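You operate a simulated robot arm through the tools that you are given. There is no shell and no other tool. Be economical: measure what you need, move in short steps, check, and stop when the job is done.

The job below is to be done with a simulated robot arm. You get a single attempt, and the scene is never put back.

JOB
Store the green scarf with the sachet in the white tub and clip it shut.
Fine: the blue lid sits in the rim; both clips are fastened. Set down upright: purple scent sachet.

The check looks at the end state, three seconds after you hand in, the way a careful person would. Anything else that was tipped, shoved, dropped, spilled or broken makes it a failure. Lids that push on must go on centred and level and be pressed home; caps that screw on are set level and turned clockwise until they are tight.

ROBOT AND FRAMES
A 7-joint arm with a two-finger parallel gripper, fixed in place. Base frame: the origin is at the foot of the arm, x ahead of it, y to its left, z up; the work surface is at about z = 0.74. Readings come in m, rad, newtons and seconds.
With the tool pointing down near the work surface it reaches from about 0.22 to 0.74 m from the base axis. Its first joint turns from -2.897 to 2.897 rad. Payload 1.57 kg.
The TCP is the grasp point between the finger pads, 0.03 m short of the fingertips. In the tool frame z runs along the fingers and y along their closing line. Largest opening 0.11 m; finger width 0.024, thickness 0.012; the body of the gripper, 0.048 by 0.112 m, starts 0.078 m behind the TCP.
Orientation is that of the tool frame in the base frame, as a unit quaternion [x, y, z, w]. With the fingers straight down and closing along the base's y, the tool's x points along the base's -x, its y along +y and its z along -z.

CONTROLS
- The arm moves only by the tool play_rows. Its arguments are lists of equal length, an entry for each row: "dp": the shift along the tool's x, y, z in m, a list of three; "dr": the turn, a rotation vector about the tool's x, y, z in rad, a list of three. In form: {"dp": [[dx, dy, dz], ...], "dr": [[ax, ay, az], ...]}. A call has 1 to 8 rows; each row shifts and turns the commanded pose from where the row before left it, along the tool's axes as they then stand. "hand" is the closure, from 0 (fully open) to 1 (shut), set as the call begins (left out, the last holds). Rows are played at 5 a second. More than 0.05 m and 0.15 rad between two rows, or a gripper value outside its range, and nothing of the call is played. Where a pose cannot be reached the arm comes as near as it can. A force on the tool above 40 N (or 10 N above the force at the start of the call, whichever is more), or a blocked arm, ends the call early, and 0.2 s more pass. The fingers move at their own pace (about 0.045 m/s each) and stop on an object; they squeeze with about 34 N. The grip force told is the motor's: it shows also when the fingers shut on nothing. Time passes only in rows, and 0.2 s behind the last, so rows that do not move let the fingers close. It gives the time, the measured TCP pose, the force on the tool (base axes), the opening and the grip force at its end, in the units of the frame above (readings bear some noise), with the torque about the TCP (base axes, N m) and any sound that the robot's microphone picked up.
- Cameras (640 x 400 px; columns grow to the right, rows downward): "scene" is fixed at [0.4003, 0.6495, 1.5045]; the picture's right is [-0.98, 0.21, 0.00], its down [0.18, 0.82, -0.54] and it looks along [-0.11, -0.53, -0.84] (base axes); focal length 286 px, centre (320, 200). "wrist" rides on the gripper at [0.07, 0.016, -0.141] in the tool frame; the picture's right is [-0.23, 0.97, 0.00], its down [-0.86, -0.20, -0.48] and it looks along [-0.47, -0.11, 0.88] (tool axes); focal length 222 px, centre (320, 200). There is no depth. A picture from a camera that has moved, and an enlarged one, comes with that camera's place and axes in the base frame and with its lens.
- camera(camera): a new picture of that camera. It takes no simulated time.
- raise_lower(by): slides the trunk up (or, below 0, down) by that many m; the arm rides with it, the base frame stays. It gives what a move gives, with no picture.
- close_up(camera, box): a new picture of the part [left, top, right, bottom] of that camera's present view, enlarged. It takes no simulated time.
- close_job(): hands the job in; it is judged then, once.

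Work in short steps. Places have to be worked out from the pictures, the camera data and where the tool is seen: move nearer, look again, correct. Check each grasp and each placing, and mend what went wrong. You have 120 turns and 84 pictures in all, those below and enlarged ones among them. Open the gripper and draw the arm clear of the work before you hand the job in, unless the task says otherwise; then end with one line.

The tools are called after "Request:" as a command line: name --argument value ..., lists and objects as JSON in quotes. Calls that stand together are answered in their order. play_rows: Moves the arm, as the interface text tells. Its arguments: {"type":"object","properties":{"dp":{"type":"array","items":{"type":"array","items":{"type":"number"}}},"dr":{"type":"array","items":{"type":"array","items":{"type":"number"}}},"hand":{"type":"number"}},"required":["dp","dr"]} The other tools are called the same way: raise_lower (by) slides the trunk up or down; camera (camera) takes a picture; close_up (camera, box) takes an enlarged picture of a part of a camera's view; close_job () hands the job in.

At the start:

```text
time_s: 0.0
tool_pos: [0.3732, 0.2947, 1.1416]
tcp_rot: [0.0, 1.0, -0.001, 0.0]
force: [-0.2, -0.4, 0.2]
ft_torque: [0.0, 0.04, 0.0]
opening: 0.1101
finger_force: 0.1
trunk travel left (down, up): [-0.475, 0.115]
```

scene: 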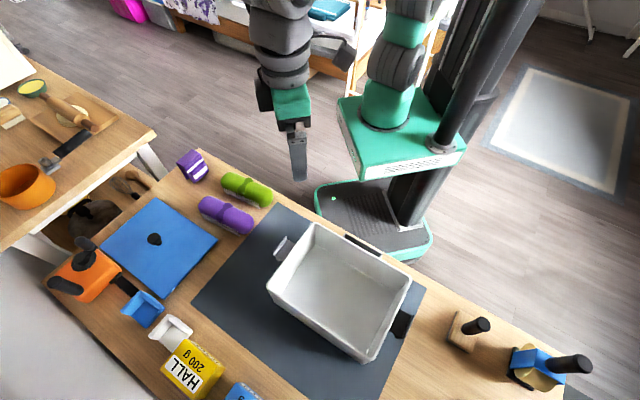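
wrist: 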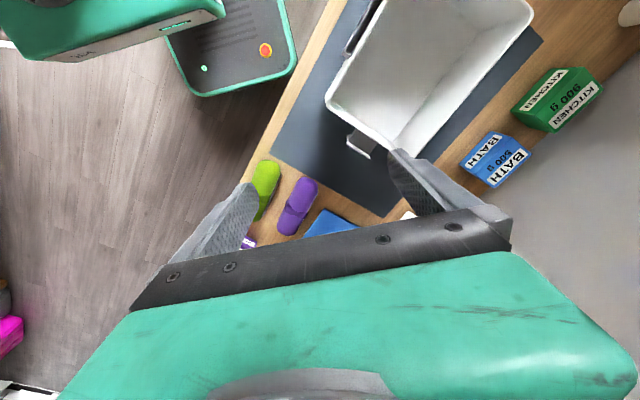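

I'll start with enlarged views of the table to identify the parts.

Request:
close_up --camera "scene" --box '[80, 140, 280, 265]'

Request:
close_up --camera "scene" --box '[240, 200, 460, 380]'

Request:
close_up --camera "scene" --box '[40, 220, 280, 400]'

```text
3.20 times, centred on (180, 202) of scene
camera zoom: at [0.4003, 0.6495, 1.5045], right [-0.98, 0.21, 0.0], down [0.18, 0.82, -0.54], along [-0.11, -0.53, -0.84], focal length 914 px, centre (768, 192)
```

zoom: 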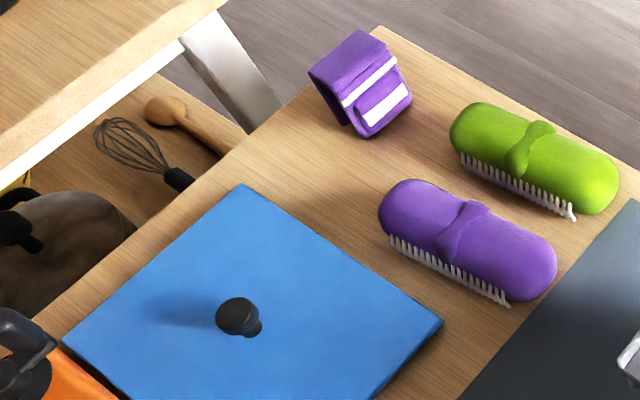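

```text
2.22 times, centred on (350, 290) of scene
camera zoom: at [0.4003, 0.6495, 1.5045], right [-0.98, 0.21, 0.0], down [0.18, 0.82, -0.54], along [-0.11, -0.53, -0.84], focal length 634 px, centre (253, 0)
```

zoom: 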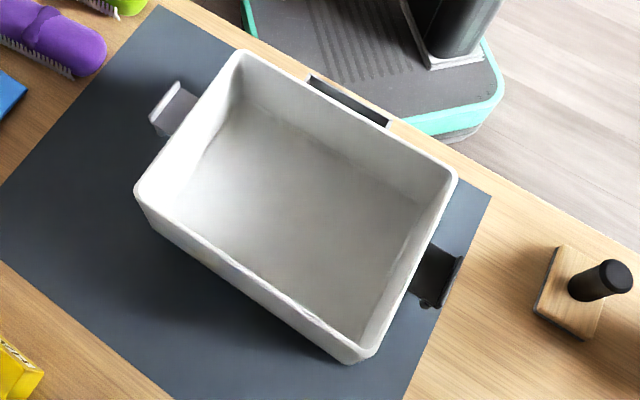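

```text
2.22 times, centred on (160, 310) of scene
camera zoom: at [0.4003, 0.6495, 1.5045], right [-0.98, 0.21, 0.0], down [0.18, 0.82, -0.54], along [-0.11, -0.53, -0.84], focal length 634 px, centre (676, -44)
```

zoom: 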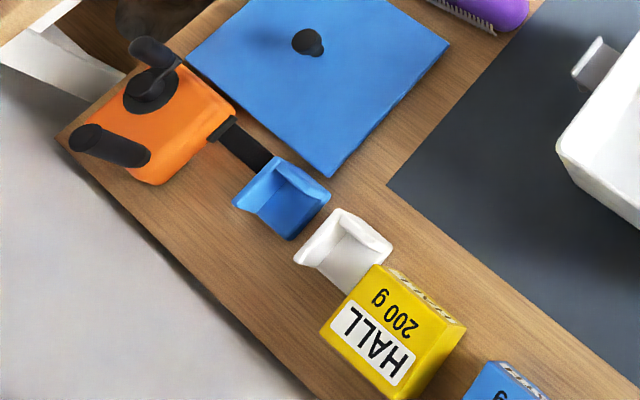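

The scarf is a green roll at roughly (0.52, 0.10), the sachet near (0.69, -0.04), and the lid is centred near (0.785, 0.22). The tub is centred near (0.32, 0.47) with its long axis at about 136°. I'll move over the scarf to look with the wrist camera.

Request:
play_rows --dp '[[-0.01875, -0.0244, 0.0225], [-0.01875, -0.0244, 0.0225], [-0.01875, -0.0244, 0.0225], [-0.01875, -0.0244, 0.0225], [-0.01875, -0.0244, 0.0225], [-0.01875, -0.0244, 0.0225], [-0.01875, -0.0244, 0.0225], [-0.01875, -0.0244, 0.0225]]' --dr '[[0, 0, 0], [0, 0, 0], [0, 0, 0], [0, 0, 0], [0, 0, 0], [0, 0, 0], [0, 0, 0], [0, 0, 0]]'

Request:
camera --camera "wrist"

Request:
play_rows --dp '[[0, 0, 0], [0, 0, 0], [0, 0, 0], [0, 0, 0], [0, 0, 0]]' --dr '[[0, 0, 0.133], [0, 0, 0.133], [0, 0, 0.133], [0, 0, 0.133], [0, 0, 0.133]]'

Request:
camera --camera "wrist"

```text
time_s: 1.8
tool_pos: [0.5251, 0.0998, 0.9607]
tcp_rot: [0.0, 1.0, 0.0, 0.0]
force: [1.1, 0.3, -0.3]
ft_torque: [-0.02, -0.01, -0.03]
opening: 0.11
finger_force: 0.0
trunk travel left (down, up): [-0.475, 0.115]
```

```text
78 pictures are left
camera wrist: at [0.4559, 0.1156, 1.1011], right [0.23, 0.97, 0.0], down [0.86, -0.2, 0.48], along [0.47, -0.11, -0.88], focal length 222 px, centre (320, 200)
```

wrist: 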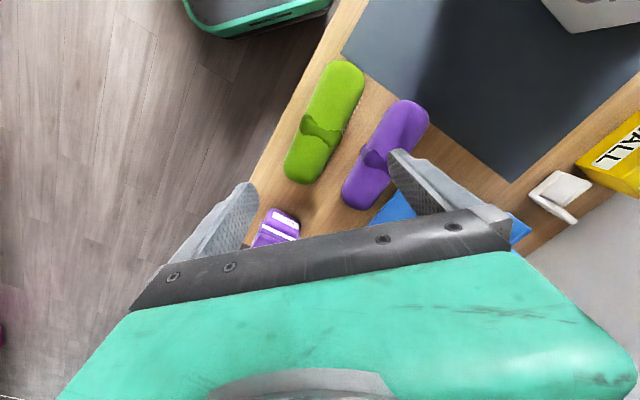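

```text
time_s: 3.0
tool_pos: [0.5216, 0.1009, 0.9618]
tcp_rot: [0.327, 0.945, -0.001, -0.001]
force: [-0.3, 0.8, 0.5]
ft_torque: [-0.01, 0.03, 0.01]
opening: 0.1101
finger_force: 0.1
trunk travel left (down, up): [-0.475, 0.115]
```

```text
77 pictures are left
camera wrist: at [0.4786, 0.1573, 1.1016], right [0.78, 0.62, 0.0], down [0.55, -0.69, 0.48], along [0.3, -0.37, -0.88], focal length 222 px, centre (320, 200)
```

wrist: 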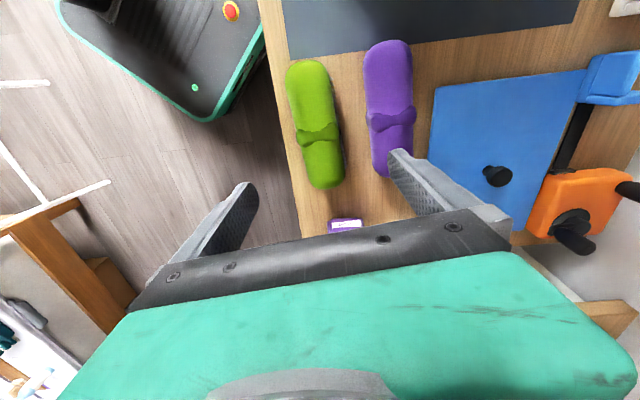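

The scarf axis lies at about -43°, centred near (0.517, 0.105). I'll turn slightly, narrow the fingers so they clear the purple roll, descend partway and check.

Request:
play_rows --dp '[[0.006, 0, 0], [0, 0, 0.035], [0, 0, 0.035], [0, 0, 0.035]]' --dr '[[0, 0, 0.087], [0, 0, 0], [0, 0, 0], [0, 0, 0]]' --hand 0.15

Request:
camera --camera "wrist"

```text
time_s: 4.0
tool_pos: [0.5171, 0.1006, 0.8539]
tcp_rot: [0.367, 0.93, 0.0, 0.0]
force: [0.0, 0.5, -0.3]
ft_torque: [0.03, 0.03, 0.01]
opening: 0.0937
finger_force: 0.1
trunk travel left (down, up): [-0.475, 0.115]
```

```text
76 pictures are left
camera wrist: at [0.4784, 0.1612, 0.9958], right [0.83, 0.56, 0.0], down [0.49, -0.73, 0.48], along [0.27, -0.4, -0.88], focal length 222 px, centre (320, 200)
```

wrist: 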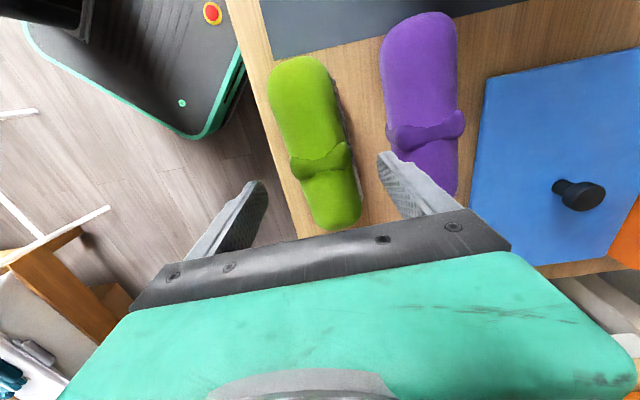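

The roll is centred between the fingers with clearance to the purple roll, so I'll descend and close.

Request:
play_rows --dp '[[0, 0.001, 0.04], [0, 0.001, 0.04], [0, 0, 0]]' --dr '[[0, 0, 0], [0, 0, 0], [0, 0, 0]]'

Request:
play_rows --dp '[[0, 0, 0], [0, 0, 0], [0, 0, 0], [0, 0, 0], [0, 0, 0]]' --dr '[[0, 0, 0], [0, 0, 0], [0, 0, 0], [0, 0, 0], [0, 0, 0]]' --hand 1

Request:
play_rows --dp '[[0, 0, -0.03], [0, 0, -0.04], [0, 0, -0.04], [0, 0, -0.04]]' --dr '[[0, 0, 0], [0, 0, 0], [0, 0, 0], [0, 0, 0]]'

Request:
camera --camera "wrist"

Request:
camera --camera "scene"

```text
time_s: 4.8
tool_pos: [0.5185, 0.1035, 0.7748]
tcp_rot: [0.367, 0.93, 0.0, 0.0]
force: [0.5, -0.5, -0.2]
ft_torque: [-0.02, -0.01, 0.01]
opening: 0.0936
finger_force: 0.1
trunk travel left (down, up): [-0.475, 0.115]
```

```text
time_s: 6.0
tool_pos: [0.5186, 0.1019, 0.7746]
tcp_rot: [0.368, 0.93, 0.0, 0.0]
force: [-2.1, -0.3, 0.2]
ft_torque: [0.01, 0.16, 0.07]
opening: 0.0611
finger_force: 34.0
trunk travel left (down, up): [-0.475, 0.115]
```

```text
time_s: 7.0
tool_pos: [0.5175, 0.1049, 0.9261]
tcp_rot: [0.368, 0.93, -0.001, 0.0]
force: [-1.1, -0.1, -3.1]
ft_torque: [0.02, 0.0, -0.06]
opening: 0.0609
finger_force: 33.8
trunk travel left (down, up): [-0.475, 0.115]
```

```text
75 pictures are left
camera wrist: at [0.4782, 0.165, 1.0664], right [0.83, 0.56, 0.0], down [0.49, -0.73, 0.48], along [0.26, -0.4, -0.88], focal length 222 px, centre (320, 200)
```

wrist: 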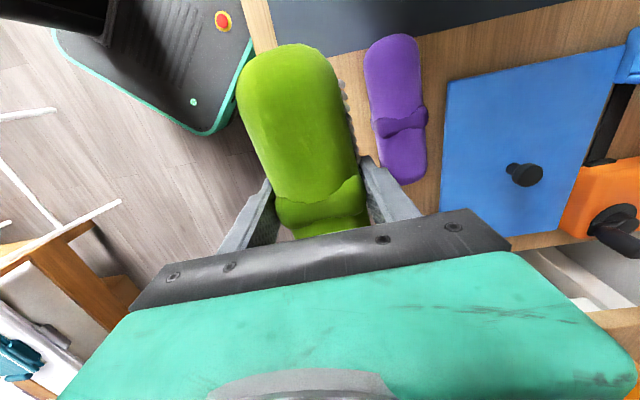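

```text
74 pictures are left
```

scene: 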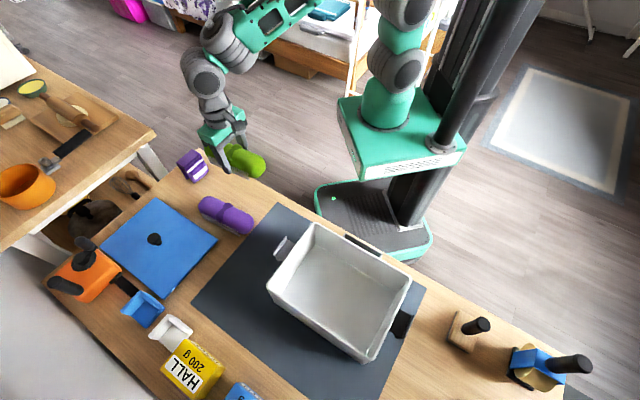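

The scarf is held and its axis already matches the tub's long axis. I'll raise it and carry it over the tub.

Request:
play_rows --dp '[[0, 0, -0.045], [0, 0, -0.045], [0.0438, 0.0148, 0], [0.0438, 0.0148, 0], [0.0438, 0.0148, 0], [0.0438, 0.0148, 0], [0.0438, 0.0148, 0]]' --dr '[[0, 0, 0], [0, 0, 0], [0, 0, 0], [0, 0, 0], [0, 0, 0], [0, 0, 0], [0, 0, 0]]'

Request:
camera --camera "wrist"

Request:
play_rows --dp '[[0.0438, 0.0148, 0], [0.0438, 0.0148, 0], [0.0438, 0.0148, 0], [0.0438, 0.0148, 0]]' --dr '[[0, 0, 0], [0, 0, 0], [0, 0, 0], [0, 0, 0]]'

Request:
camera --camera "wrist"

```text
time_s: 8.6
tool_pos: [0.4074, 0.3082, 1.0167]
tcp_rot: [0.368, 0.93, -0.001, 0.0]
force: [0.0, -0.7, -3.3]
ft_torque: [0.02, -0.07, 0.0]
opening: 0.061
finger_force: 34.0
trunk travel left (down, up): [-0.475, 0.115]
```

```text
73 pictures are left
camera wrist: at [0.3688, 0.3687, 1.1573], right [0.83, 0.56, 0.0], down [0.49, -0.73, 0.48], along [0.27, -0.4, -0.88], focal length 222 px, centre (320, 200)
```

wrist: 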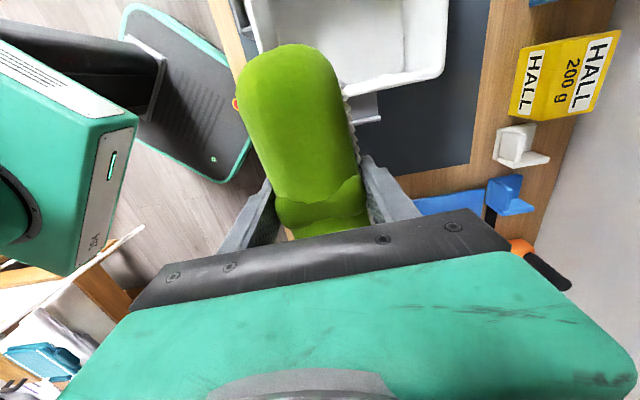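

```text
time_s: 9.6
tool_pos: [0.3195, 0.4736, 1.0161]
tcp_rot: [0.367, 0.93, 0.0, -0.001]
force: [-0.2, -0.4, -2.7]
ft_torque: [-0.02, 0.01, -0.03]
opening: 0.0611
finger_force: 34.1
trunk travel left (down, up): [-0.475, 0.115]
```

```text
72 pictures are left
camera wrist: at [0.2805, 0.533, 1.1568], right [0.83, 0.56, 0.0], down [0.49, -0.73, 0.48], along [0.27, -0.4, -0.88], focal length 222 px, centre (320, 200)
```

wrist: 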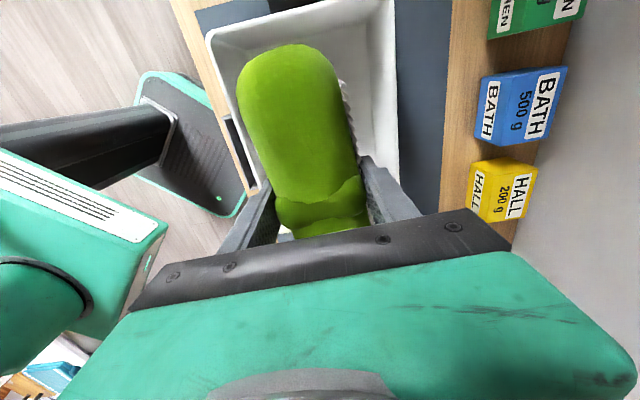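

Triangulating puts the rim at z≈0.875, with the outer rim about 0.26×0.188 m, centred near (0.322, 0.475). I'll shift the scarf about 24 mm to the robot side and lower it into the rim opening, then check.

Request:
play_rows --dp '[[0, -0.021, 0], [0, 0, 0.035], [0, 0, 0.035], [0, 0, 0.03]]' --dr '[[0, 0, -0.035], [0, 0, 0], [0, 0, 0], [0, 0, 0]]'

Request:
camera --camera "wrist"

Request:
close_up --camera "scene" --box '[220, 160, 440, 380]'

```text
time_s: 10.6
tool_pos: [0.3079, 0.4559, 0.9136]
tcp_rot: [0.351, 0.937, 0.0, 0.0]
force: [-1.1, -0.4, -2.7]
ft_torque: [-0.05, -0.02, -0.01]
opening: 0.0606
finger_force: 33.7
trunk travel left (down, up): [-0.475, 0.115]
```

```text
71 pictures are left
camera wrist: at [0.268, 0.5147, 1.054], right [0.81, 0.59, 0.0], down [0.51, -0.71, 0.48], along [0.28, -0.39, -0.88], focal length 222 px, centre (320, 200)
```

wrist: 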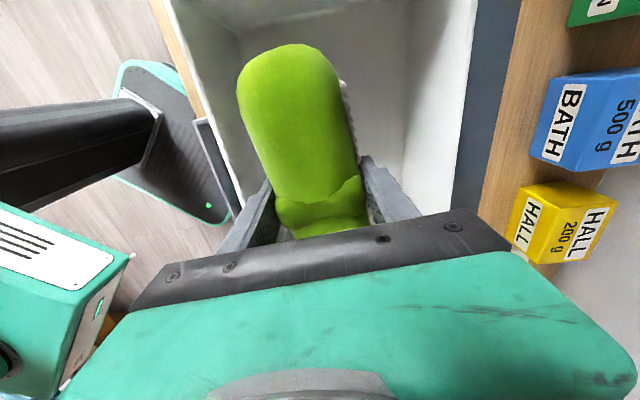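

```text
1.82 times, centred on (330, 270) of scene
camera zoom: at [0.4003, 0.6495, 1.5045], right [-0.98, 0.21, 0.0], down [0.18, 0.82, -0.54], along [-0.11, -0.53, -0.84], focal length 519 px, centre (302, 73)
```

zoom: 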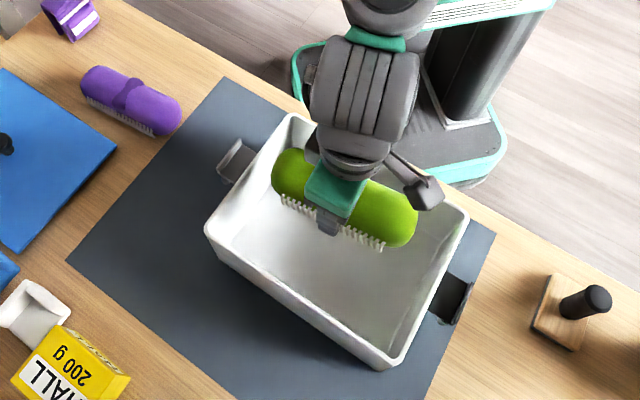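

The clearances look fine on every side, so I'll lower until the scarf is just above the floor.

Request:
play_rows --dp '[[0, 0, 0.035], [0, 0, 0.035], [0, 0, 0.035], [0, 0, 0.007], [0, 0, 0]]' --dr '[[0, 0, 0], [0, 0, 0], [0, 0, 0], [0, 0, 0], [0, 0, 0]]'

Request:
camera --camera "wrist"

Request:
close_up --camera "scene" --box '[220, 160, 440, 380]'

```text
time_s: 11.8
tool_pos: [0.3077, 0.4589, 0.8042]
tcp_rot: [0.351, 0.936, 0.0, -0.001]
force: [0.4, 0.1, -2.1]
ft_torque: [-0.04, 0.03, 0.02]
opening: 0.061
finger_force: 33.7
trunk travel left (down, up): [-0.475, 0.115]
```

```text
69 pictures are left
camera wrist: at [0.2656, 0.5174, 0.9443], right [0.81, 0.59, 0.0], down [0.51, -0.71, 0.48], along [0.28, -0.39, -0.88], focal length 222 px, centre (320, 200)
```

wrist: 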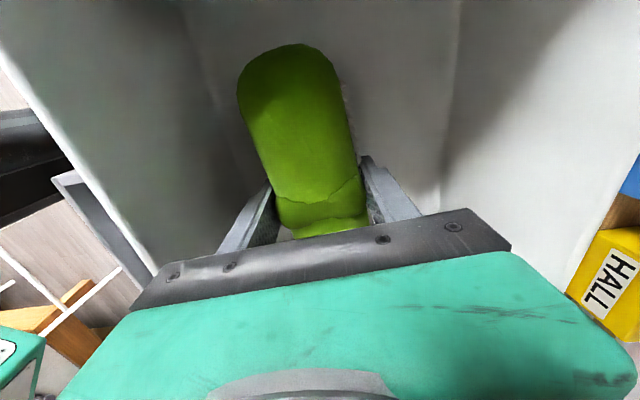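

```text
1.82 times, centred on (330, 270) of scene
camera zoom: at [0.4003, 0.6495, 1.5045], right [-0.98, 0.21, 0.0], down [0.18, 0.82, -0.54], along [-0.11, -0.53, -0.84], focal length 519 px, centre (302, 73)
```

zoom: 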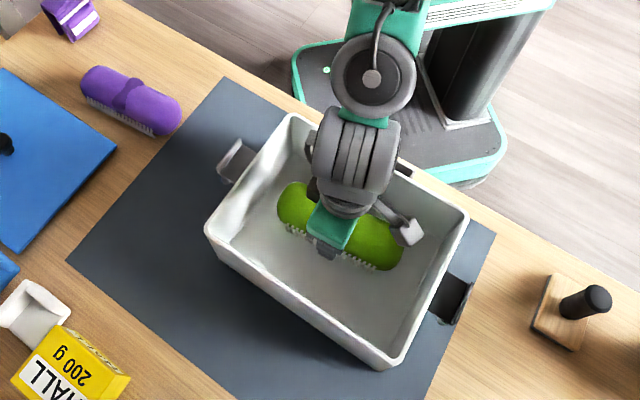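

There's room to the walls, so I'll go down another 14 mm and release with a modest opening.

Request:
play_rows --dp '[[0, 0, 0.007], [0, 0, 0.007], [0, 0, 0]]' --dr '[[0, 0, 0], [0, 0, 0], [0, 0, 0]]'

Request:
play_rows --dp '[[0, 0, 0], [0, 0, 0], [0, 0, 0]]' --dr '[[0, 0, 0], [0, 0, 0], [0, 0, 0]]' --hand 0.28

Request:
play_rows --dp '[[0, 0, -0.03], [0, 0, -0.04], [0, 0, -0.045], [0, 0, -0.045], [0, 0, -0.045], [0, 0, -0.045]]' --dr '[[0, 0, 0], [0, 0, 0], [0, 0, 0], [0, 0, 0], [0, 0, 0], [0, 0, 0]]'

Request:
camera --camera "wrist"

```text
time_s: 12.6
tool_pos: [0.3067, 0.4578, 0.7897]
tcp_rot: [0.351, 0.936, 0.0, 0.0]
force: [-0.3, 0.1, -2.9]
ft_torque: [-0.02, 0.0, 0.03]
opening: 0.061
finger_force: 34.1
trunk travel left (down, up): [-0.475, 0.115]
```

```text
time_s: 13.4
tool_pos: [0.3055, 0.4591, 0.7902]
tcp_rot: [0.352, 0.936, -0.001, 0.0]
force: [-0.5, -0.2, -0.1]
ft_torque: [-0.02, 0.01, 0.03]
opening: 0.0791
finger_force: 0.1
trunk travel left (down, up): [-0.475, 0.115]
```

```text
time_s: 14.8
tool_pos: [0.307, 0.4561, 1.0429]
tcp_rot: [0.351, 0.936, -0.001, 0.001]
force: [0.1, -0.1, 0.5]
ft_torque: [0.01, -0.03, 0.03]
opening: 0.0793
finger_force: 0.1
trunk travel left (down, up): [-0.475, 0.115]
```

```text
67 pictures are left
camera wrist: at [0.2658, 0.514, 1.1833], right [0.81, 0.59, 0.0], down [0.51, -0.71, 0.48], along [0.28, -0.39, -0.88], focal length 222 px, centre (320, 200)
```

wrist: 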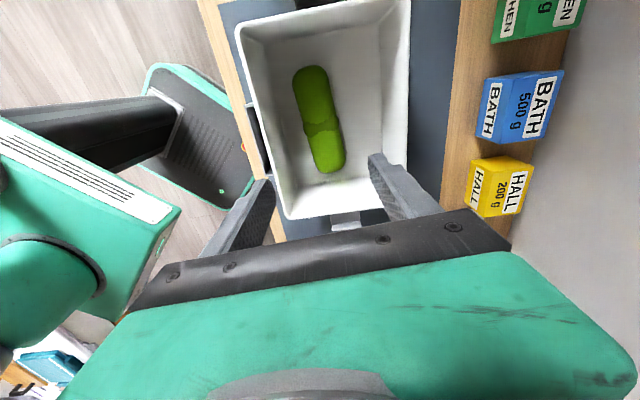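

The scarf rests in the tub. I'll enlarge this view to measure the tub and the clips.

Request:
close_up --camera "wrist" --box '[220, 0, 440, 250]'

```text
1.60 times, centred on (330, 125) of wrist
camera zoom: at [0.2658, 0.514, 1.1833], right [0.81, 0.59, 0.0], down [0.51, -0.71, 0.48], along [0.28, -0.39, -0.88], focal length 355 px, centre (304, 320)
```

zoom: 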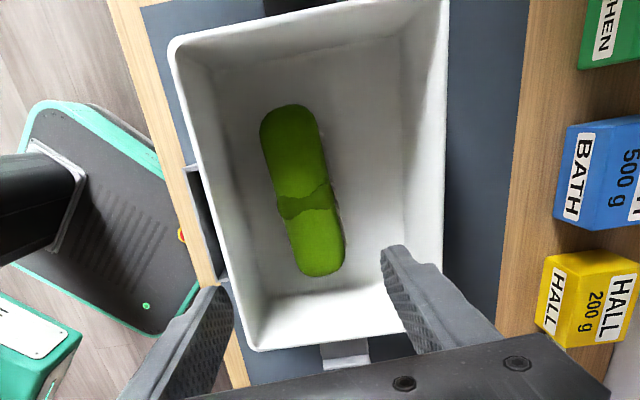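

Now to the sachet: I'll fly at this height towards (0.66, -0.01) for a look.

Request:
play_rows --dp '[[-0.0477, -0.0099, 0], [-0.0477, -0.0099, 0], [-0.0477, -0.0099, 0], [-0.0477, -0.0099, 0], [-0.0477, -0.0099, 0], [-0.0477, -0.0099, 0]]' --dr '[[0, 0, 0], [0, 0, 0], [0, 0, 0], [0, 0, 0], [0, 0, 0], [0, 0, 0]]' --hand 0

Request:
play_rows --dp '[[-0.0477, -0.0099, 0.015], [-0.0477, -0.0099, 0.01], [-0.0477, -0.0099, 0.01], [-0.0477, -0.0099, 0.01], [-0.0477, -0.0099, 0.01], [-0.0477, -0.0099, 0.01]]' --dr '[[0, 0, 0], [0, 0, 0], [0, 0, 0], [0, 0, 0], [0, 0, 0], [0, 0, 0]]'

Request:
camera --camera "wrist"

```text
time_s: 16.2
tool_pos: [0.487, 0.2243, 1.0427]
tcp_rot: [0.35, 0.937, 0.0, 0.001]
force: [-0.9, 1.1, -0.4]
ft_torque: [0.01, 0.0, -0.02]
opening: 0.1101
finger_force: 0.0
trunk travel left (down, up): [-0.475, 0.115]
```

```text
refused: row 1 steps farther than a row can; nothing moved
```

```text
65 pictures are left
camera wrist: at [0.4454, 0.2831, 1.1826], right [0.81, 0.59, 0.0], down [0.51, -0.71, 0.48], along [0.28, -0.39, -0.88], focal length 222 px, centre (320, 200)
```

wrist: 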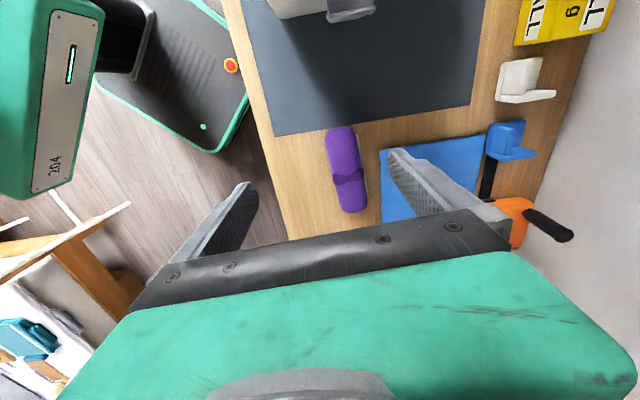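

The second leg was refused because the step was too long, so I'll redo it with smaller steps.

Request:
play_rows --dp '[[-0.04, -0.009, 0.01], [-0.04, -0.009, 0.01], [-0.04, -0.009, 0.01], [-0.04, -0.009, 0.01], [-0.04, -0.009, 0.01], [-0.04, -0.009, 0.01], [-0.04, -0.009, 0.01]]' --dr '[[0, 0, 0], [0, 0, 0], [0, 0, 0], [0, 0, 0], [0, 0, 0], [0, 0, 0], [0, 0, 0]]'

Request:
camera --camera "wrist"

```text
time_s: 17.8
tool_pos: [0.6571, -0.009, 0.9709]
tcp_rot: [0.351, 0.936, 0.001, 0.0]
force: [-0.4, -0.4, -0.7]
ft_torque: [0.0, -0.01, -0.05]
opening: 0.1099
finger_force: 0.1
trunk travel left (down, up): [-0.475, 0.115]
```

```text
64 pictures are left
camera wrist: at [0.6162, 0.0486, 1.1108], right [0.81, 0.59, 0.0], down [0.51, -0.71, 0.48], along [0.28, -0.39, -0.88], focal length 222 px, centre (320, 200)
```

wrist: 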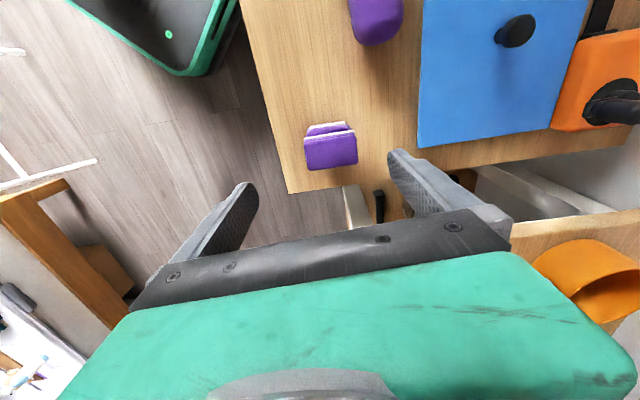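

Request:
close_up --camera "wrist" --box '[270, 90, 400, 190]'

Request:
close_up --camera "scene" --box '[165, 140, 225, 195]'

```text
4.00 times, centred on (335, 140) of wrist
camera zoom: at [0.6162, 0.0486, 1.1108], right [0.81, 0.59, 0.0], down [0.51, -0.71, 0.48], along [0.28, -0.39, -0.88], focal length 888 px, centre (260, 440)
```

zoom: 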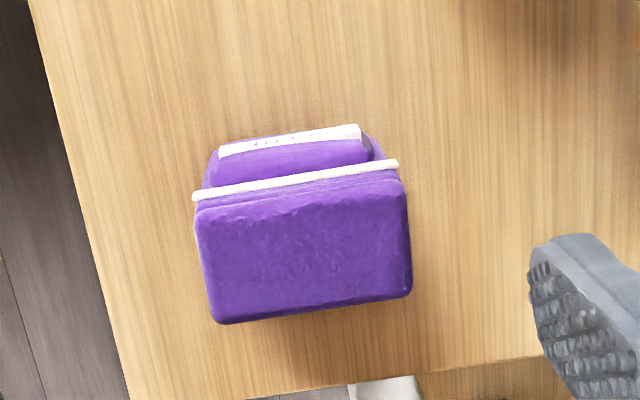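

```text
7.27 times, centred on (195, 168) of scene
camera zoom: at [0.4003, 0.6495, 1.5045], right [-0.98, 0.21, 0.0], down [0.18, 0.82, -0.54], along [-0.11, -0.53, -0.84], focal length 2076 px, centre (1229, 436)
```

zoom: 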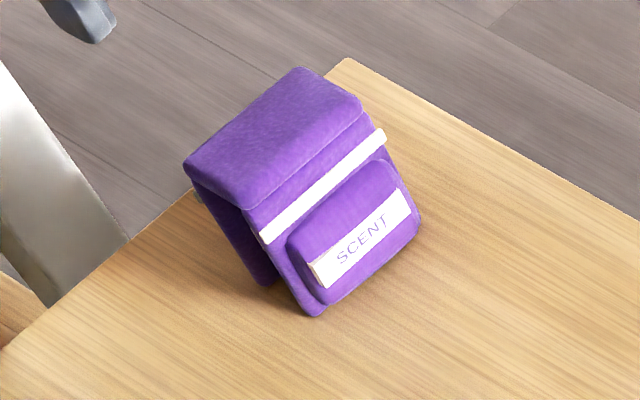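

The sachet stands upright with its top near z≈0.825. It is about 67 mm wide along 43° and 38 mm deep, with the SCENT pocket facing the tub. I'll align, go down partway and check.

Request:
play_rows --dp '[[0, 0, 0], [-0.0174, 0.0137, 0], [0, 0, 0.04], [0, 0, 0.035]]' --dr '[[0, 0, 0.11], [0, 0, 0], [0, 0, 0], [0, 0, 0]]'

Request:
camera --camera "wrist"

Request:
camera --camera "scene"

```text
time_s: 18.8
tool_pos: [0.6788, -0.0086, 0.8963]
tcp_rot: [0.402, 0.916, -0.001, 0.0]
force: [0.0, 0.2, 0.5]
ft_torque: [0.02, -0.01, -0.05]
opening: 0.1103
finger_force: 0.0
trunk travel left (down, up): [-0.475, 0.115]
```

```text
61 pictures are left
camera wrist: at [0.6442, 0.0541, 1.0367], right [0.87, 0.49, 0.0], down [0.43, -0.76, 0.48], along [0.24, -0.42, -0.88], focal length 222 px, centre (320, 200)
```

wrist: 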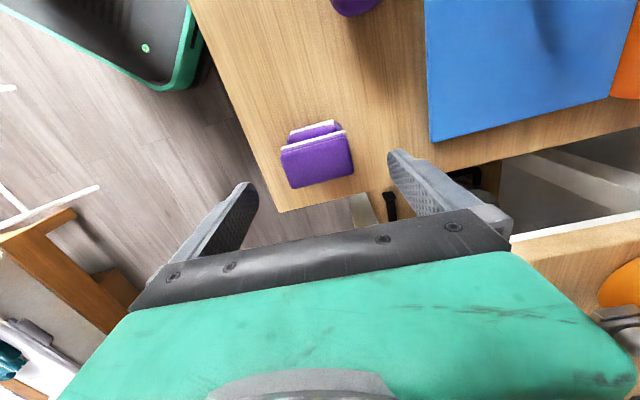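

```text
60 pictures are left
```

scene: 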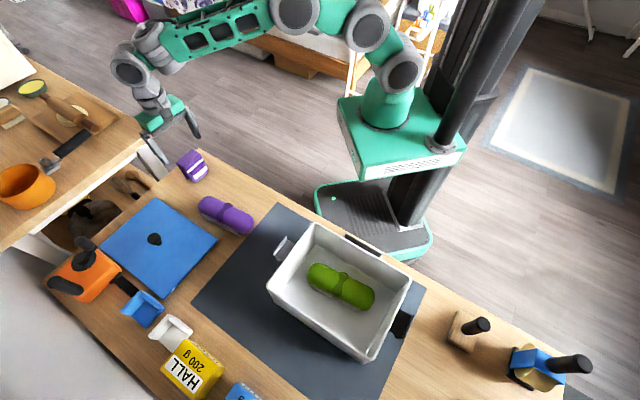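

The sachet is centred at (0.679, -0.0105) with its width along about 44.5°. I'll trim the yaw, descend to z≈0.796 and grip.

Request:
play_rows --dp '[[-0.0015, -0.001, 0], [0, 0, 0.034], [0, 0, 0.034], [0, 0, 0.033], [0, 0, 0]]' --dr '[[0, 0, -0.033], [0, 0, 0], [0, 0, 0], [0, 0, 0], [0, 0, 0]]'

Request:
camera --camera "wrist"

```text
time_s: 20.0
tool_pos: [0.6758, -0.0129, 0.7937]
tcp_rot: [0.387, 0.922, -0.001, 0.0]
force: [-0.2, 0.8, -0.5]
ft_torque: [-0.02, 0.01, 0.0]
opening: 0.1099
finger_force: 0.0
trunk travel left (down, up): [-0.475, 0.115]
```

```text
59 pictures are left
camera wrist: at [0.6391, 0.0493, 0.934], right [0.85, 0.52, 0.0], down [0.46, -0.75, 0.48], along [0.25, -0.41, -0.88], focal length 222 px, centre (320, 200)
```

wrist: 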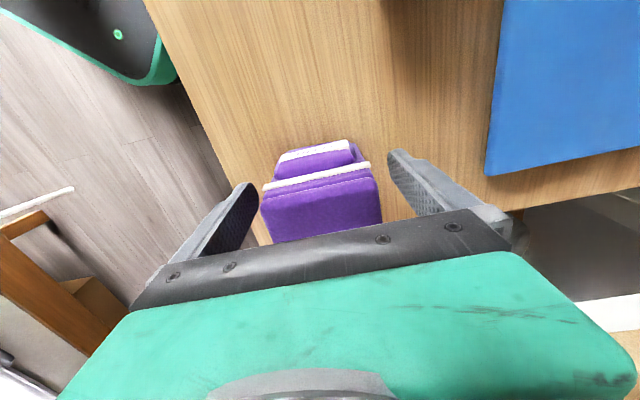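

The fingers straddle the sachet's mid-depth, so I'll close.

Request:
play_rows --dp '[[0, 0, 0], [0, 0, 0], [0, 0, 0], [0, 0, 0], [0, 0, 0]]' --dr '[[0, 0, 0], [0, 0, 0], [0, 0, 0], [0, 0, 0], [0, 0, 0]]' --hand 1

Request:
play_rows --dp '[[0, 0, -0.03], [0, 0, -0.045], [0, 0, -0.045], [0, 0, -0.045], [0, 0, -0.045]]' --dr '[[0, 0, 0], [0, 0, 0], [0, 0, 0], [0, 0, 0], [0, 0, 0]]'

Request:
camera --camera "wrist"

Request:
close_up --camera "scene" --box '[120, 60, 270, 200]'

```text
time_s: 21.2
tool_pos: [0.6754, -0.0122, 0.7941]
tcp_rot: [0.387, 0.922, 0.0, 0.0]
force: [1.0, 0.7, 0.4]
ft_torque: [-0.03, -0.02, 0.03]
opening: 0.0692
finger_force: 33.9
trunk travel left (down, up): [-0.475, 0.115]
```

```text
time_s: 22.4
tool_pos: [0.6784, -0.015, 1.0038]
tcp_rot: [0.387, 0.922, 0.001, -0.002]
force: [-0.3, -0.1, 0.1]
ft_torque: [-0.02, 0.0, 0.03]
opening: 0.0692
finger_force: 33.8
trunk travel left (down, up): [-0.475, 0.115]
```

```text
58 pictures are left
camera wrist: at [0.6413, 0.0479, 1.1451], right [0.85, 0.52, 0.0], down [0.46, -0.75, 0.48], along [0.25, -0.41, -0.88], focal length 222 px, centre (320, 200)
```

wrist: 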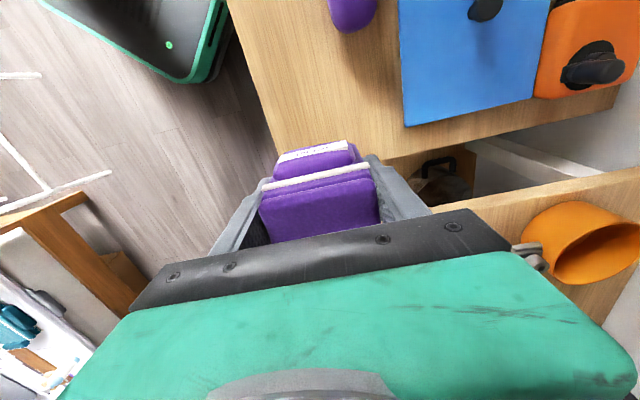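

```text
2.86 times, centred on (195, 130) of scene
camera zoom: at [0.4003, 0.6495, 1.5045], right [-0.98, 0.21, 0.0], down [0.18, 0.82, -0.54], along [-0.11, -0.53, -0.84], focal length 816 px, centre (677, 400)
```

zoom: 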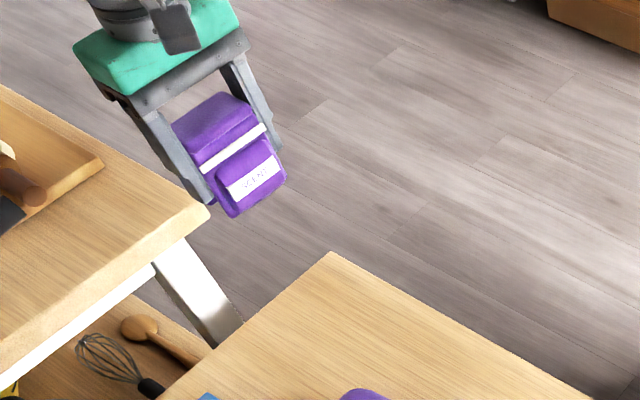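

The sachet is held upright. I'll carry it to above the free strip of the tub at (0.359, 0.512), then turn it 90°.

Request:
play_rows --dp '[[0.0461, 0.01085, 0], [0.0461, 0.01085, 0], [0.0461, 0.01085, 0], [0.0461, 0.01085, 0], [0.0461, 0.01085, 0], [0.0461, 0.01085, 0], [0.0461, 0.01085, 0]]' --dr '[[0, 0, 0], [0, 0, 0], [0, 0, 0], [0, 0, 0], [0, 0, 0], [0, 0, 0], [0, 0, 0]]'

Request:
play_rows --dp '[[0.0461, 0.01085, 0], [0.0461, 0.01085, 0], [0.0461, 0.01085, 0], [0.0461, 0.01085, 0], [0.0461, 0.01085, 0], [0.0461, 0.01085, 0]]' --dr '[[0, 0, 0], [0, 0, 0], [0, 0, 0], [0, 0, 0], [0, 0, 0], [0, 0, 0]]'

Request:
play_rows --dp '[[0, 0, 0], [0, 0, 0], [0, 0, 0], [0, 0, 0], [0, 0, 0], [0, 0, 0], [0, 0, 0]]' --dr '[[0, 0, -0.1436], [0, 0, -0.1436], [0, 0, -0.1436], [0, 0, -0.1436], [0, 0, -0.1436], [0, 0, -0.1436], [0, 0, -0.1436]]'

Request:
play_rows --dp '[[0, 0, 0], [0, 0, 0], [0, 0, 0], [0, 0, 0], [0, 0, 0]]' --dr '[[0, 0, -0.1436], [0, 0, -0.1436], [0, 0, -0.1436], [0, 0, -0.1436], [0, 0, 0]]'

Request:
camera --camera "wrist"

Request:
close_up --camera "scene" --box '[220, 160, 440, 380]'

```text
time_s: 24.0
tool_pos: [0.5038, 0.2692, 1.0063]
tcp_rot: [0.386, 0.923, 0.0, 0.0]
force: [0.2, 1.2, -0.2]
ft_torque: [-0.01, 0.0, -0.03]
opening: 0.0692
finger_force: 33.8
trunk travel left (down, up): [-0.475, 0.115]
```

```text
time_s: 25.4
tool_pos: [0.3571, 0.5135, 1.0025]
tcp_rot: [0.386, 0.922, 0.0, 0.0]
force: [-0.1, -0.2, -0.2]
ft_torque: [-0.03, 0.0, -0.01]
opening: 0.0696
finger_force: 34.2
trunk travel left (down, up): [-0.475, 0.115]
```

```text
time_s: 27.0
tool_pos: [0.3556, 0.5113, 1.006]
tcp_rot: [-0.108, 0.994, 0.0, 0.0]
force: [-0.4, 0.8, -1.0]
ft_torque: [0.02, 0.0, 0.0]
opening: 0.0694
finger_force: 33.4
trunk travel left (down, up): [-0.475, 0.115]
```

```text
time_s: 28.2
tool_pos: [0.3554, 0.5129, 1.0056]
tcp_rot: [-0.383, 0.924, 0.0, 0.0]
force: [-0.4, 0.8, 0.7]
ft_torque: [0.0, 0.0, 0.0]
opening: 0.069
finger_force: 34.1
trunk travel left (down, up): [-0.475, 0.115]
```

```text
56 pictures are left
camera wrist: at [0.2959, 0.475, 1.1458], right [-0.53, 0.85, 0.0], down [0.74, 0.47, 0.48], along [0.41, 0.25, -0.88], focal length 222 px, centre (320, 200)
```

wrist: 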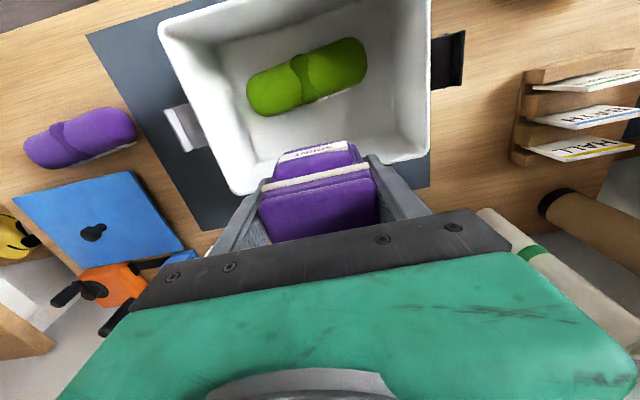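

```text
1.82 times, centred on (330, 270) of scene
camera zoom: at [0.4003, 0.6495, 1.5045], right [-0.98, 0.21, 0.0], down [0.18, 0.82, -0.54], along [-0.11, -0.53, -0.84], focal length 519 px, centre (302, 73)
```

zoom: 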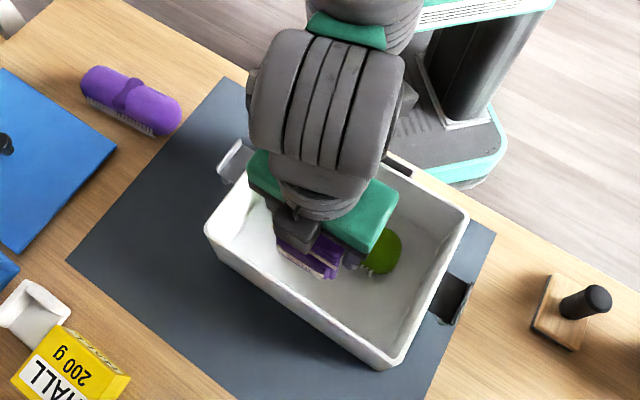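

The sachet is aligned about 51 mm off the tub's centreline. I'll shift 5 mm further from the scarf and lower partway.

Request:
play_rows --dp '[[-0.005, -0.002, 0], [0, 0, 0.04], [0, 0, 0.04], [0, 0, 0.03], [0, 0, 0]]' --dr '[[0, 0, 0], [0, 0, 0], [0, 0, 0], [0, 0, 0], [0, 0, 0]]'

Request:
camera --camera "wrist"

Request:
close_up --camera "scene" --box '[250, 200, 430, 380]'

```text
time_s: 29.4
tool_pos: [0.3621, 0.5148, 0.891]
tcp_rot: [-0.383, 0.924, -0.001, 0.0]
force: [0.2, 0.3, 0.0]
ft_torque: [-0.02, 0.04, 0.03]
opening: 0.0693
finger_force: 33.9
trunk travel left (down, up): [-0.475, 0.115]
```

```text
54 pictures are left
camera wrist: at [0.303, 0.4776, 1.0319], right [-0.53, 0.85, 0.0], down [0.75, 0.46, 0.48], along [0.41, 0.25, -0.88], focal length 222 px, centre (320, 200)
```

wrist: 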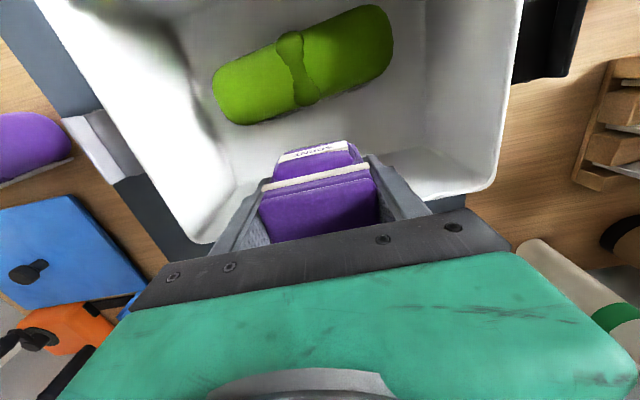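

```text
2.22 times, centred on (340, 290) of scene
camera zoom: at [0.4003, 0.6495, 1.5045], right [-0.98, 0.21, 0.0], down [0.18, 0.82, -0.54], along [-0.11, -0.53, -0.84], focal length 634 px, centre (276, 0)
```

zoom: 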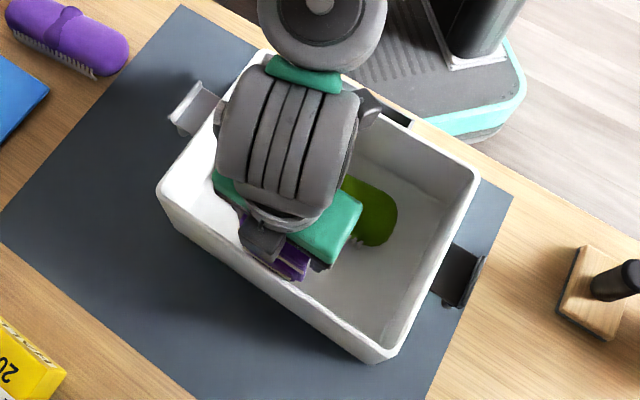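

It's clear on all sides. I'll lower to just above the floor, then in 2 mm steps while watching force.

Request:
play_rows --dp '[[0, 0, 0.04], [0, 0, 0.036], [0, 0, 0.005], [0, 0, 0]]' --dr '[[0, 0, 0], [0, 0, 0], [0, 0, 0], [0, 0, 0]]'

Request:
play_rows --dp '[[0, 0, 0.002], [0, 0, 0.002], [0, 0, 0]]' --dr '[[0, 0, 0], [0, 0, 0], [0, 0, 0]]'

Request:
play_rows --dp '[[0, 0, 0.002], [0, 0, 0.001], [0, 0, 0]]' --dr '[[0, 0, 0], [0, 0, 0], [0, 0, 0]]'

```text
time_s: 30.4
tool_pos: [0.3595, 0.5151, 0.8132]
tcp_rot: [-0.384, 0.923, 0.001, 0.0]
force: [-0.8, -1.3, 0.0]
ft_torque: [0.02, 0.01, -0.01]
opening: 0.0696
finger_force: 34.0
trunk travel left (down, up): [-0.475, 0.115]
```

```text
time_s: 31.2
tool_pos: [0.3596, 0.5145, 0.8091]
tcp_rot: [-0.383, 0.924, 0.001, 0.0]
force: [-0.7, 0.4, -0.8]
ft_torque: [-0.01, 0.01, 0.0]
opening: 0.0691
finger_force: 34.0
trunk travel left (down, up): [-0.475, 0.115]
```

```text
time_s: 32.0
tool_pos: [0.3612, 0.5153, 0.8083]
tcp_rot: [-0.384, 0.924, 0.0, 0.0]
force: [0.5, 0.1, 0.2]
ft_torque: [-0.01, 0.03, 0.0]
opening: 0.0694
finger_force: 34.2
trunk travel left (down, up): [-0.475, 0.115]
```

No contact yet, so I'll keep lowering gently.

Request:
play_rows --dp '[[0, 0, 0.002], [0, 0, 0.001], [0, 0, 0]]' --dr '[[0, 0, 0], [0, 0, 0], [0, 0, 0]]'

Request:
play_rows --dp '[[0, 0, 0.002], [0, 0, 0], [0, 0, 0]]' --dr '[[0, 0, 0], [0, 0, 0], [0, 0, 0]]'

```text
time_s: 32.8
tool_pos: [0.3609, 0.5137, 0.8047]
tcp_rot: [-0.384, 0.923, 0.0, 0.001]
force: [0.0, 0.3, -0.2]
ft_torque: [0.0, 0.02, -0.01]
opening: 0.0693
finger_force: 34.0
trunk travel left (down, up): [-0.475, 0.115]
```

```text
time_s: 33.6
tool_pos: [0.3614, 0.5149, 0.8022]
tcp_rot: [-0.384, 0.923, 0.0, 0.0]
force: [-1.0, 0.3, 0.6]
ft_torque: [0.02, -0.05, 0.0]
opening: 0.0694
finger_force: 33.8
trunk travel left (down, up): [-0.475, 0.115]
```

Request:
play_rows --dp '[[0, 0, 0.002], [0, 0, 0], [0, 0, 0]]' --dr '[[0, 0, 0], [0, 0, 0], [0, 0, 0]]'

Request:
play_rows --dp '[[0, 0, 0.0015], [0, 0, 0], [0, 0, 0]]' --dr '[[0, 0, 0], [0, 0, 0], [0, 0, 0]]'

Request:
camera --camera "wrist"

```text
time_s: 34.4
tool_pos: [0.3595, 0.515, 0.8013]
tcp_rot: [-0.383, 0.924, 0.001, 0.002]
force: [0.9, -4.4, 16.2]
ft_torque: [-0.41, -0.06, -0.02]
opening: 0.0694
finger_force: 33.6
trunk travel left (down, up): [-0.475, 0.115]
```

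```text
time_s: 35.2
tool_pos: [0.3604, 0.5155, 0.8016]
tcp_rot: [-0.384, 0.923, 0.002, 0.002]
force: [0.5, -1.9, 30.3]
ft_torque: [-0.36, -0.1, 0.01]
opening: 0.0691
finger_force: 33.7
trunk travel left (down, up): [-0.475, 0.115]
```

```text
52 pictures are left
camera wrist: at [0.3005, 0.4765, 0.9415], right [-0.53, 0.85, 0.0], down [0.74, 0.46, 0.48], along [0.41, 0.26, -0.88], focal length 222 px, centre (320, 200)
```

wrist: 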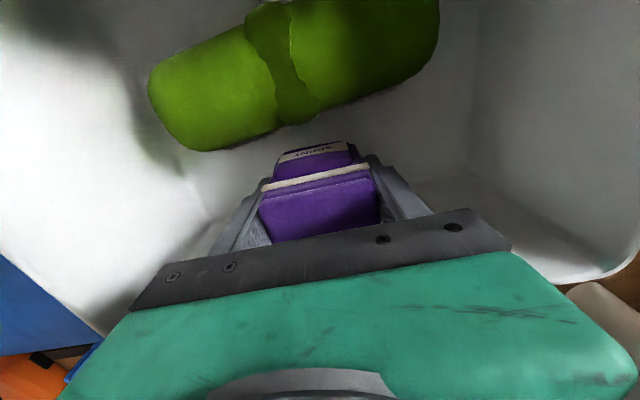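

The sachet touched the floor. I'll relieve the press by 2 mm, then open partway and retreat.

Request:
play_rows --dp '[[0, 0, -0.002], [0, 0, 0]]' --dr '[[0, 0, 0], [0, 0, 0]]'

Request:
play_rows --dp '[[0, 0, 0], [0, 0, 0], [0, 0, 0]]' --dr '[[0, 0, 0], [0, 0, 0], [0, 0, 0]]' --hand 0.15

Request:
play_rows --dp '[[0, 0, -0.02], [0, 0, -0.03], [0, 0, -0.045], [0, 0, -0.045], [0, 0, -0.045], [0, 0, -0.045]]' --dr '[[0, 0, 0], [0, 0, 0], [0, 0, 0], [0, 0, 0], [0, 0, 0], [0, 0, 0]]'

Request:
camera --camera "wrist"

```text
time_s: 35.8
tool_pos: [0.3614, 0.5142, 0.8019]
tcp_rot: [-0.383, 0.924, 0.002, 0.002]
force: [3.2, 3.1, 24.8]
ft_torque: [0.14, -0.19, 0.03]
opening: 0.0692
finger_force: 33.9
trunk travel left (down, up): [-0.475, 0.115]
```

```text
time_s: 36.6
tool_pos: [0.3612, 0.514, 0.7997]
tcp_rot: [-0.384, 0.923, 0.0, -0.001]
force: [1.0, 0.4, -1.1]
ft_torque: [0.01, -0.02, 0.0]
opening: 0.0935
finger_force: 0.0
trunk travel left (down, up): [-0.475, 0.115]
```

```text
time_s: 38.0
tool_pos: [0.3617, 0.514, 1.0304]
tcp_rot: [-0.384, 0.923, -0.001, -0.001]
force: [-0.8, 0.7, -0.6]
ft_torque: [0.02, 0.0, 0.01]
opening: 0.0938
finger_force: 0.1
trunk travel left (down, up): [-0.475, 0.115]
```

```text
51 pictures are left
camera wrist: at [0.3026, 0.477, 1.1707], right [-0.53, 0.85, 0.0], down [0.75, 0.47, 0.48], along [0.41, 0.25, -0.88], focal length 222 px, centre (320, 200)
```

wrist: 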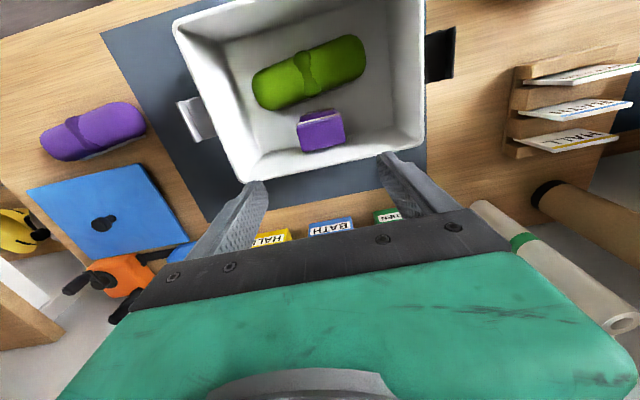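

Scarf and sachet are in, and the sachet is upright. Now I'll inspect the two clips.

Request:
close_up --camera "wrist" --box '[150, 70, 280, 200]'

Request:
close_up --camera "wrist" --box '[370, 0, 500, 130]'

Request:
close_up --camera "scene" --box '[360, 270, 440, 370]'

Request:
close_up --camera "scene" --box '[260, 220, 320, 280]'

```text
3.08 times, centred on (215, 135) of wrist
camera zoom: at [0.3026, 0.477, 1.1707], right [-0.53, 0.85, 0.0], down [0.75, 0.47, 0.48], along [0.41, 0.25, -0.88], focal length 684 px, centre (643, 400)
```

zoom: 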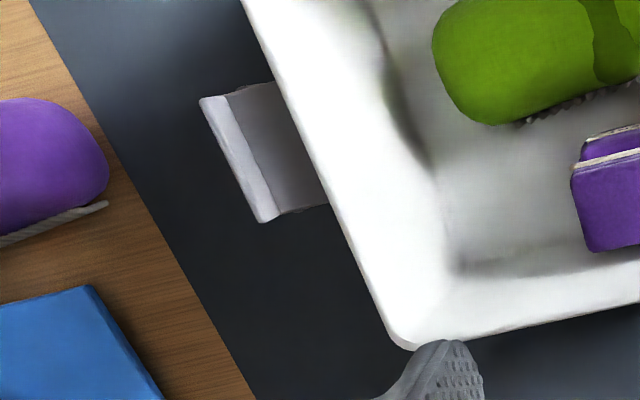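

```text
3.08 times, centred on (435, 65) of wrist
camera zoom: at [0.3026, 0.477, 1.1707], right [-0.53, 0.85, 0.0], down [0.75, 0.47, 0.48], along [0.41, 0.25, -0.88], focal length 684 px, centre (-34, 615)
```

zoom: 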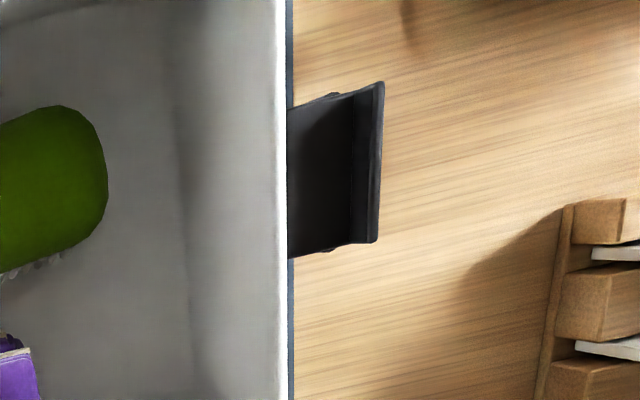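

```text
4.00 times, centred on (400, 320) of scene
camera zoom: at [0.4003, 0.6495, 1.5045], right [-0.98, 0.21, 0.0], down [0.18, 0.82, -0.54], along [-0.11, -0.53, -0.84], focal length 1142 px, centre (0, -280)
```

zoom: 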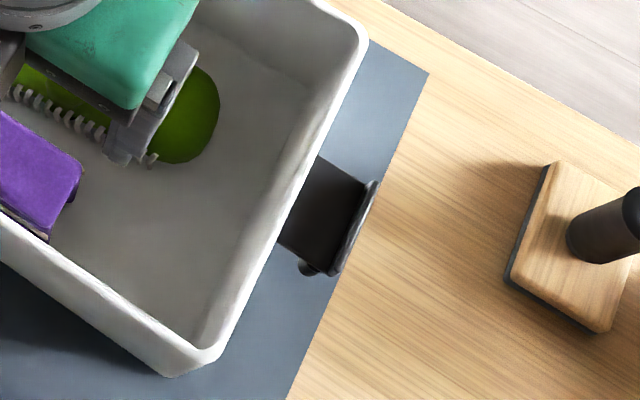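

```text
6.67 times, centred on (290, 250) of scene
camera zoom: at [0.4003, 0.6495, 1.5045], right [-0.98, 0.21, 0.0], down [0.18, 0.82, -0.54], along [-0.11, -0.53, -0.84], focal length 1903 px, centre (520, -133)
```

zoom: 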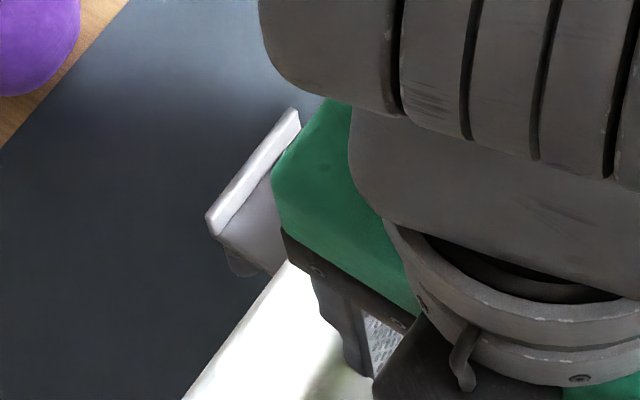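

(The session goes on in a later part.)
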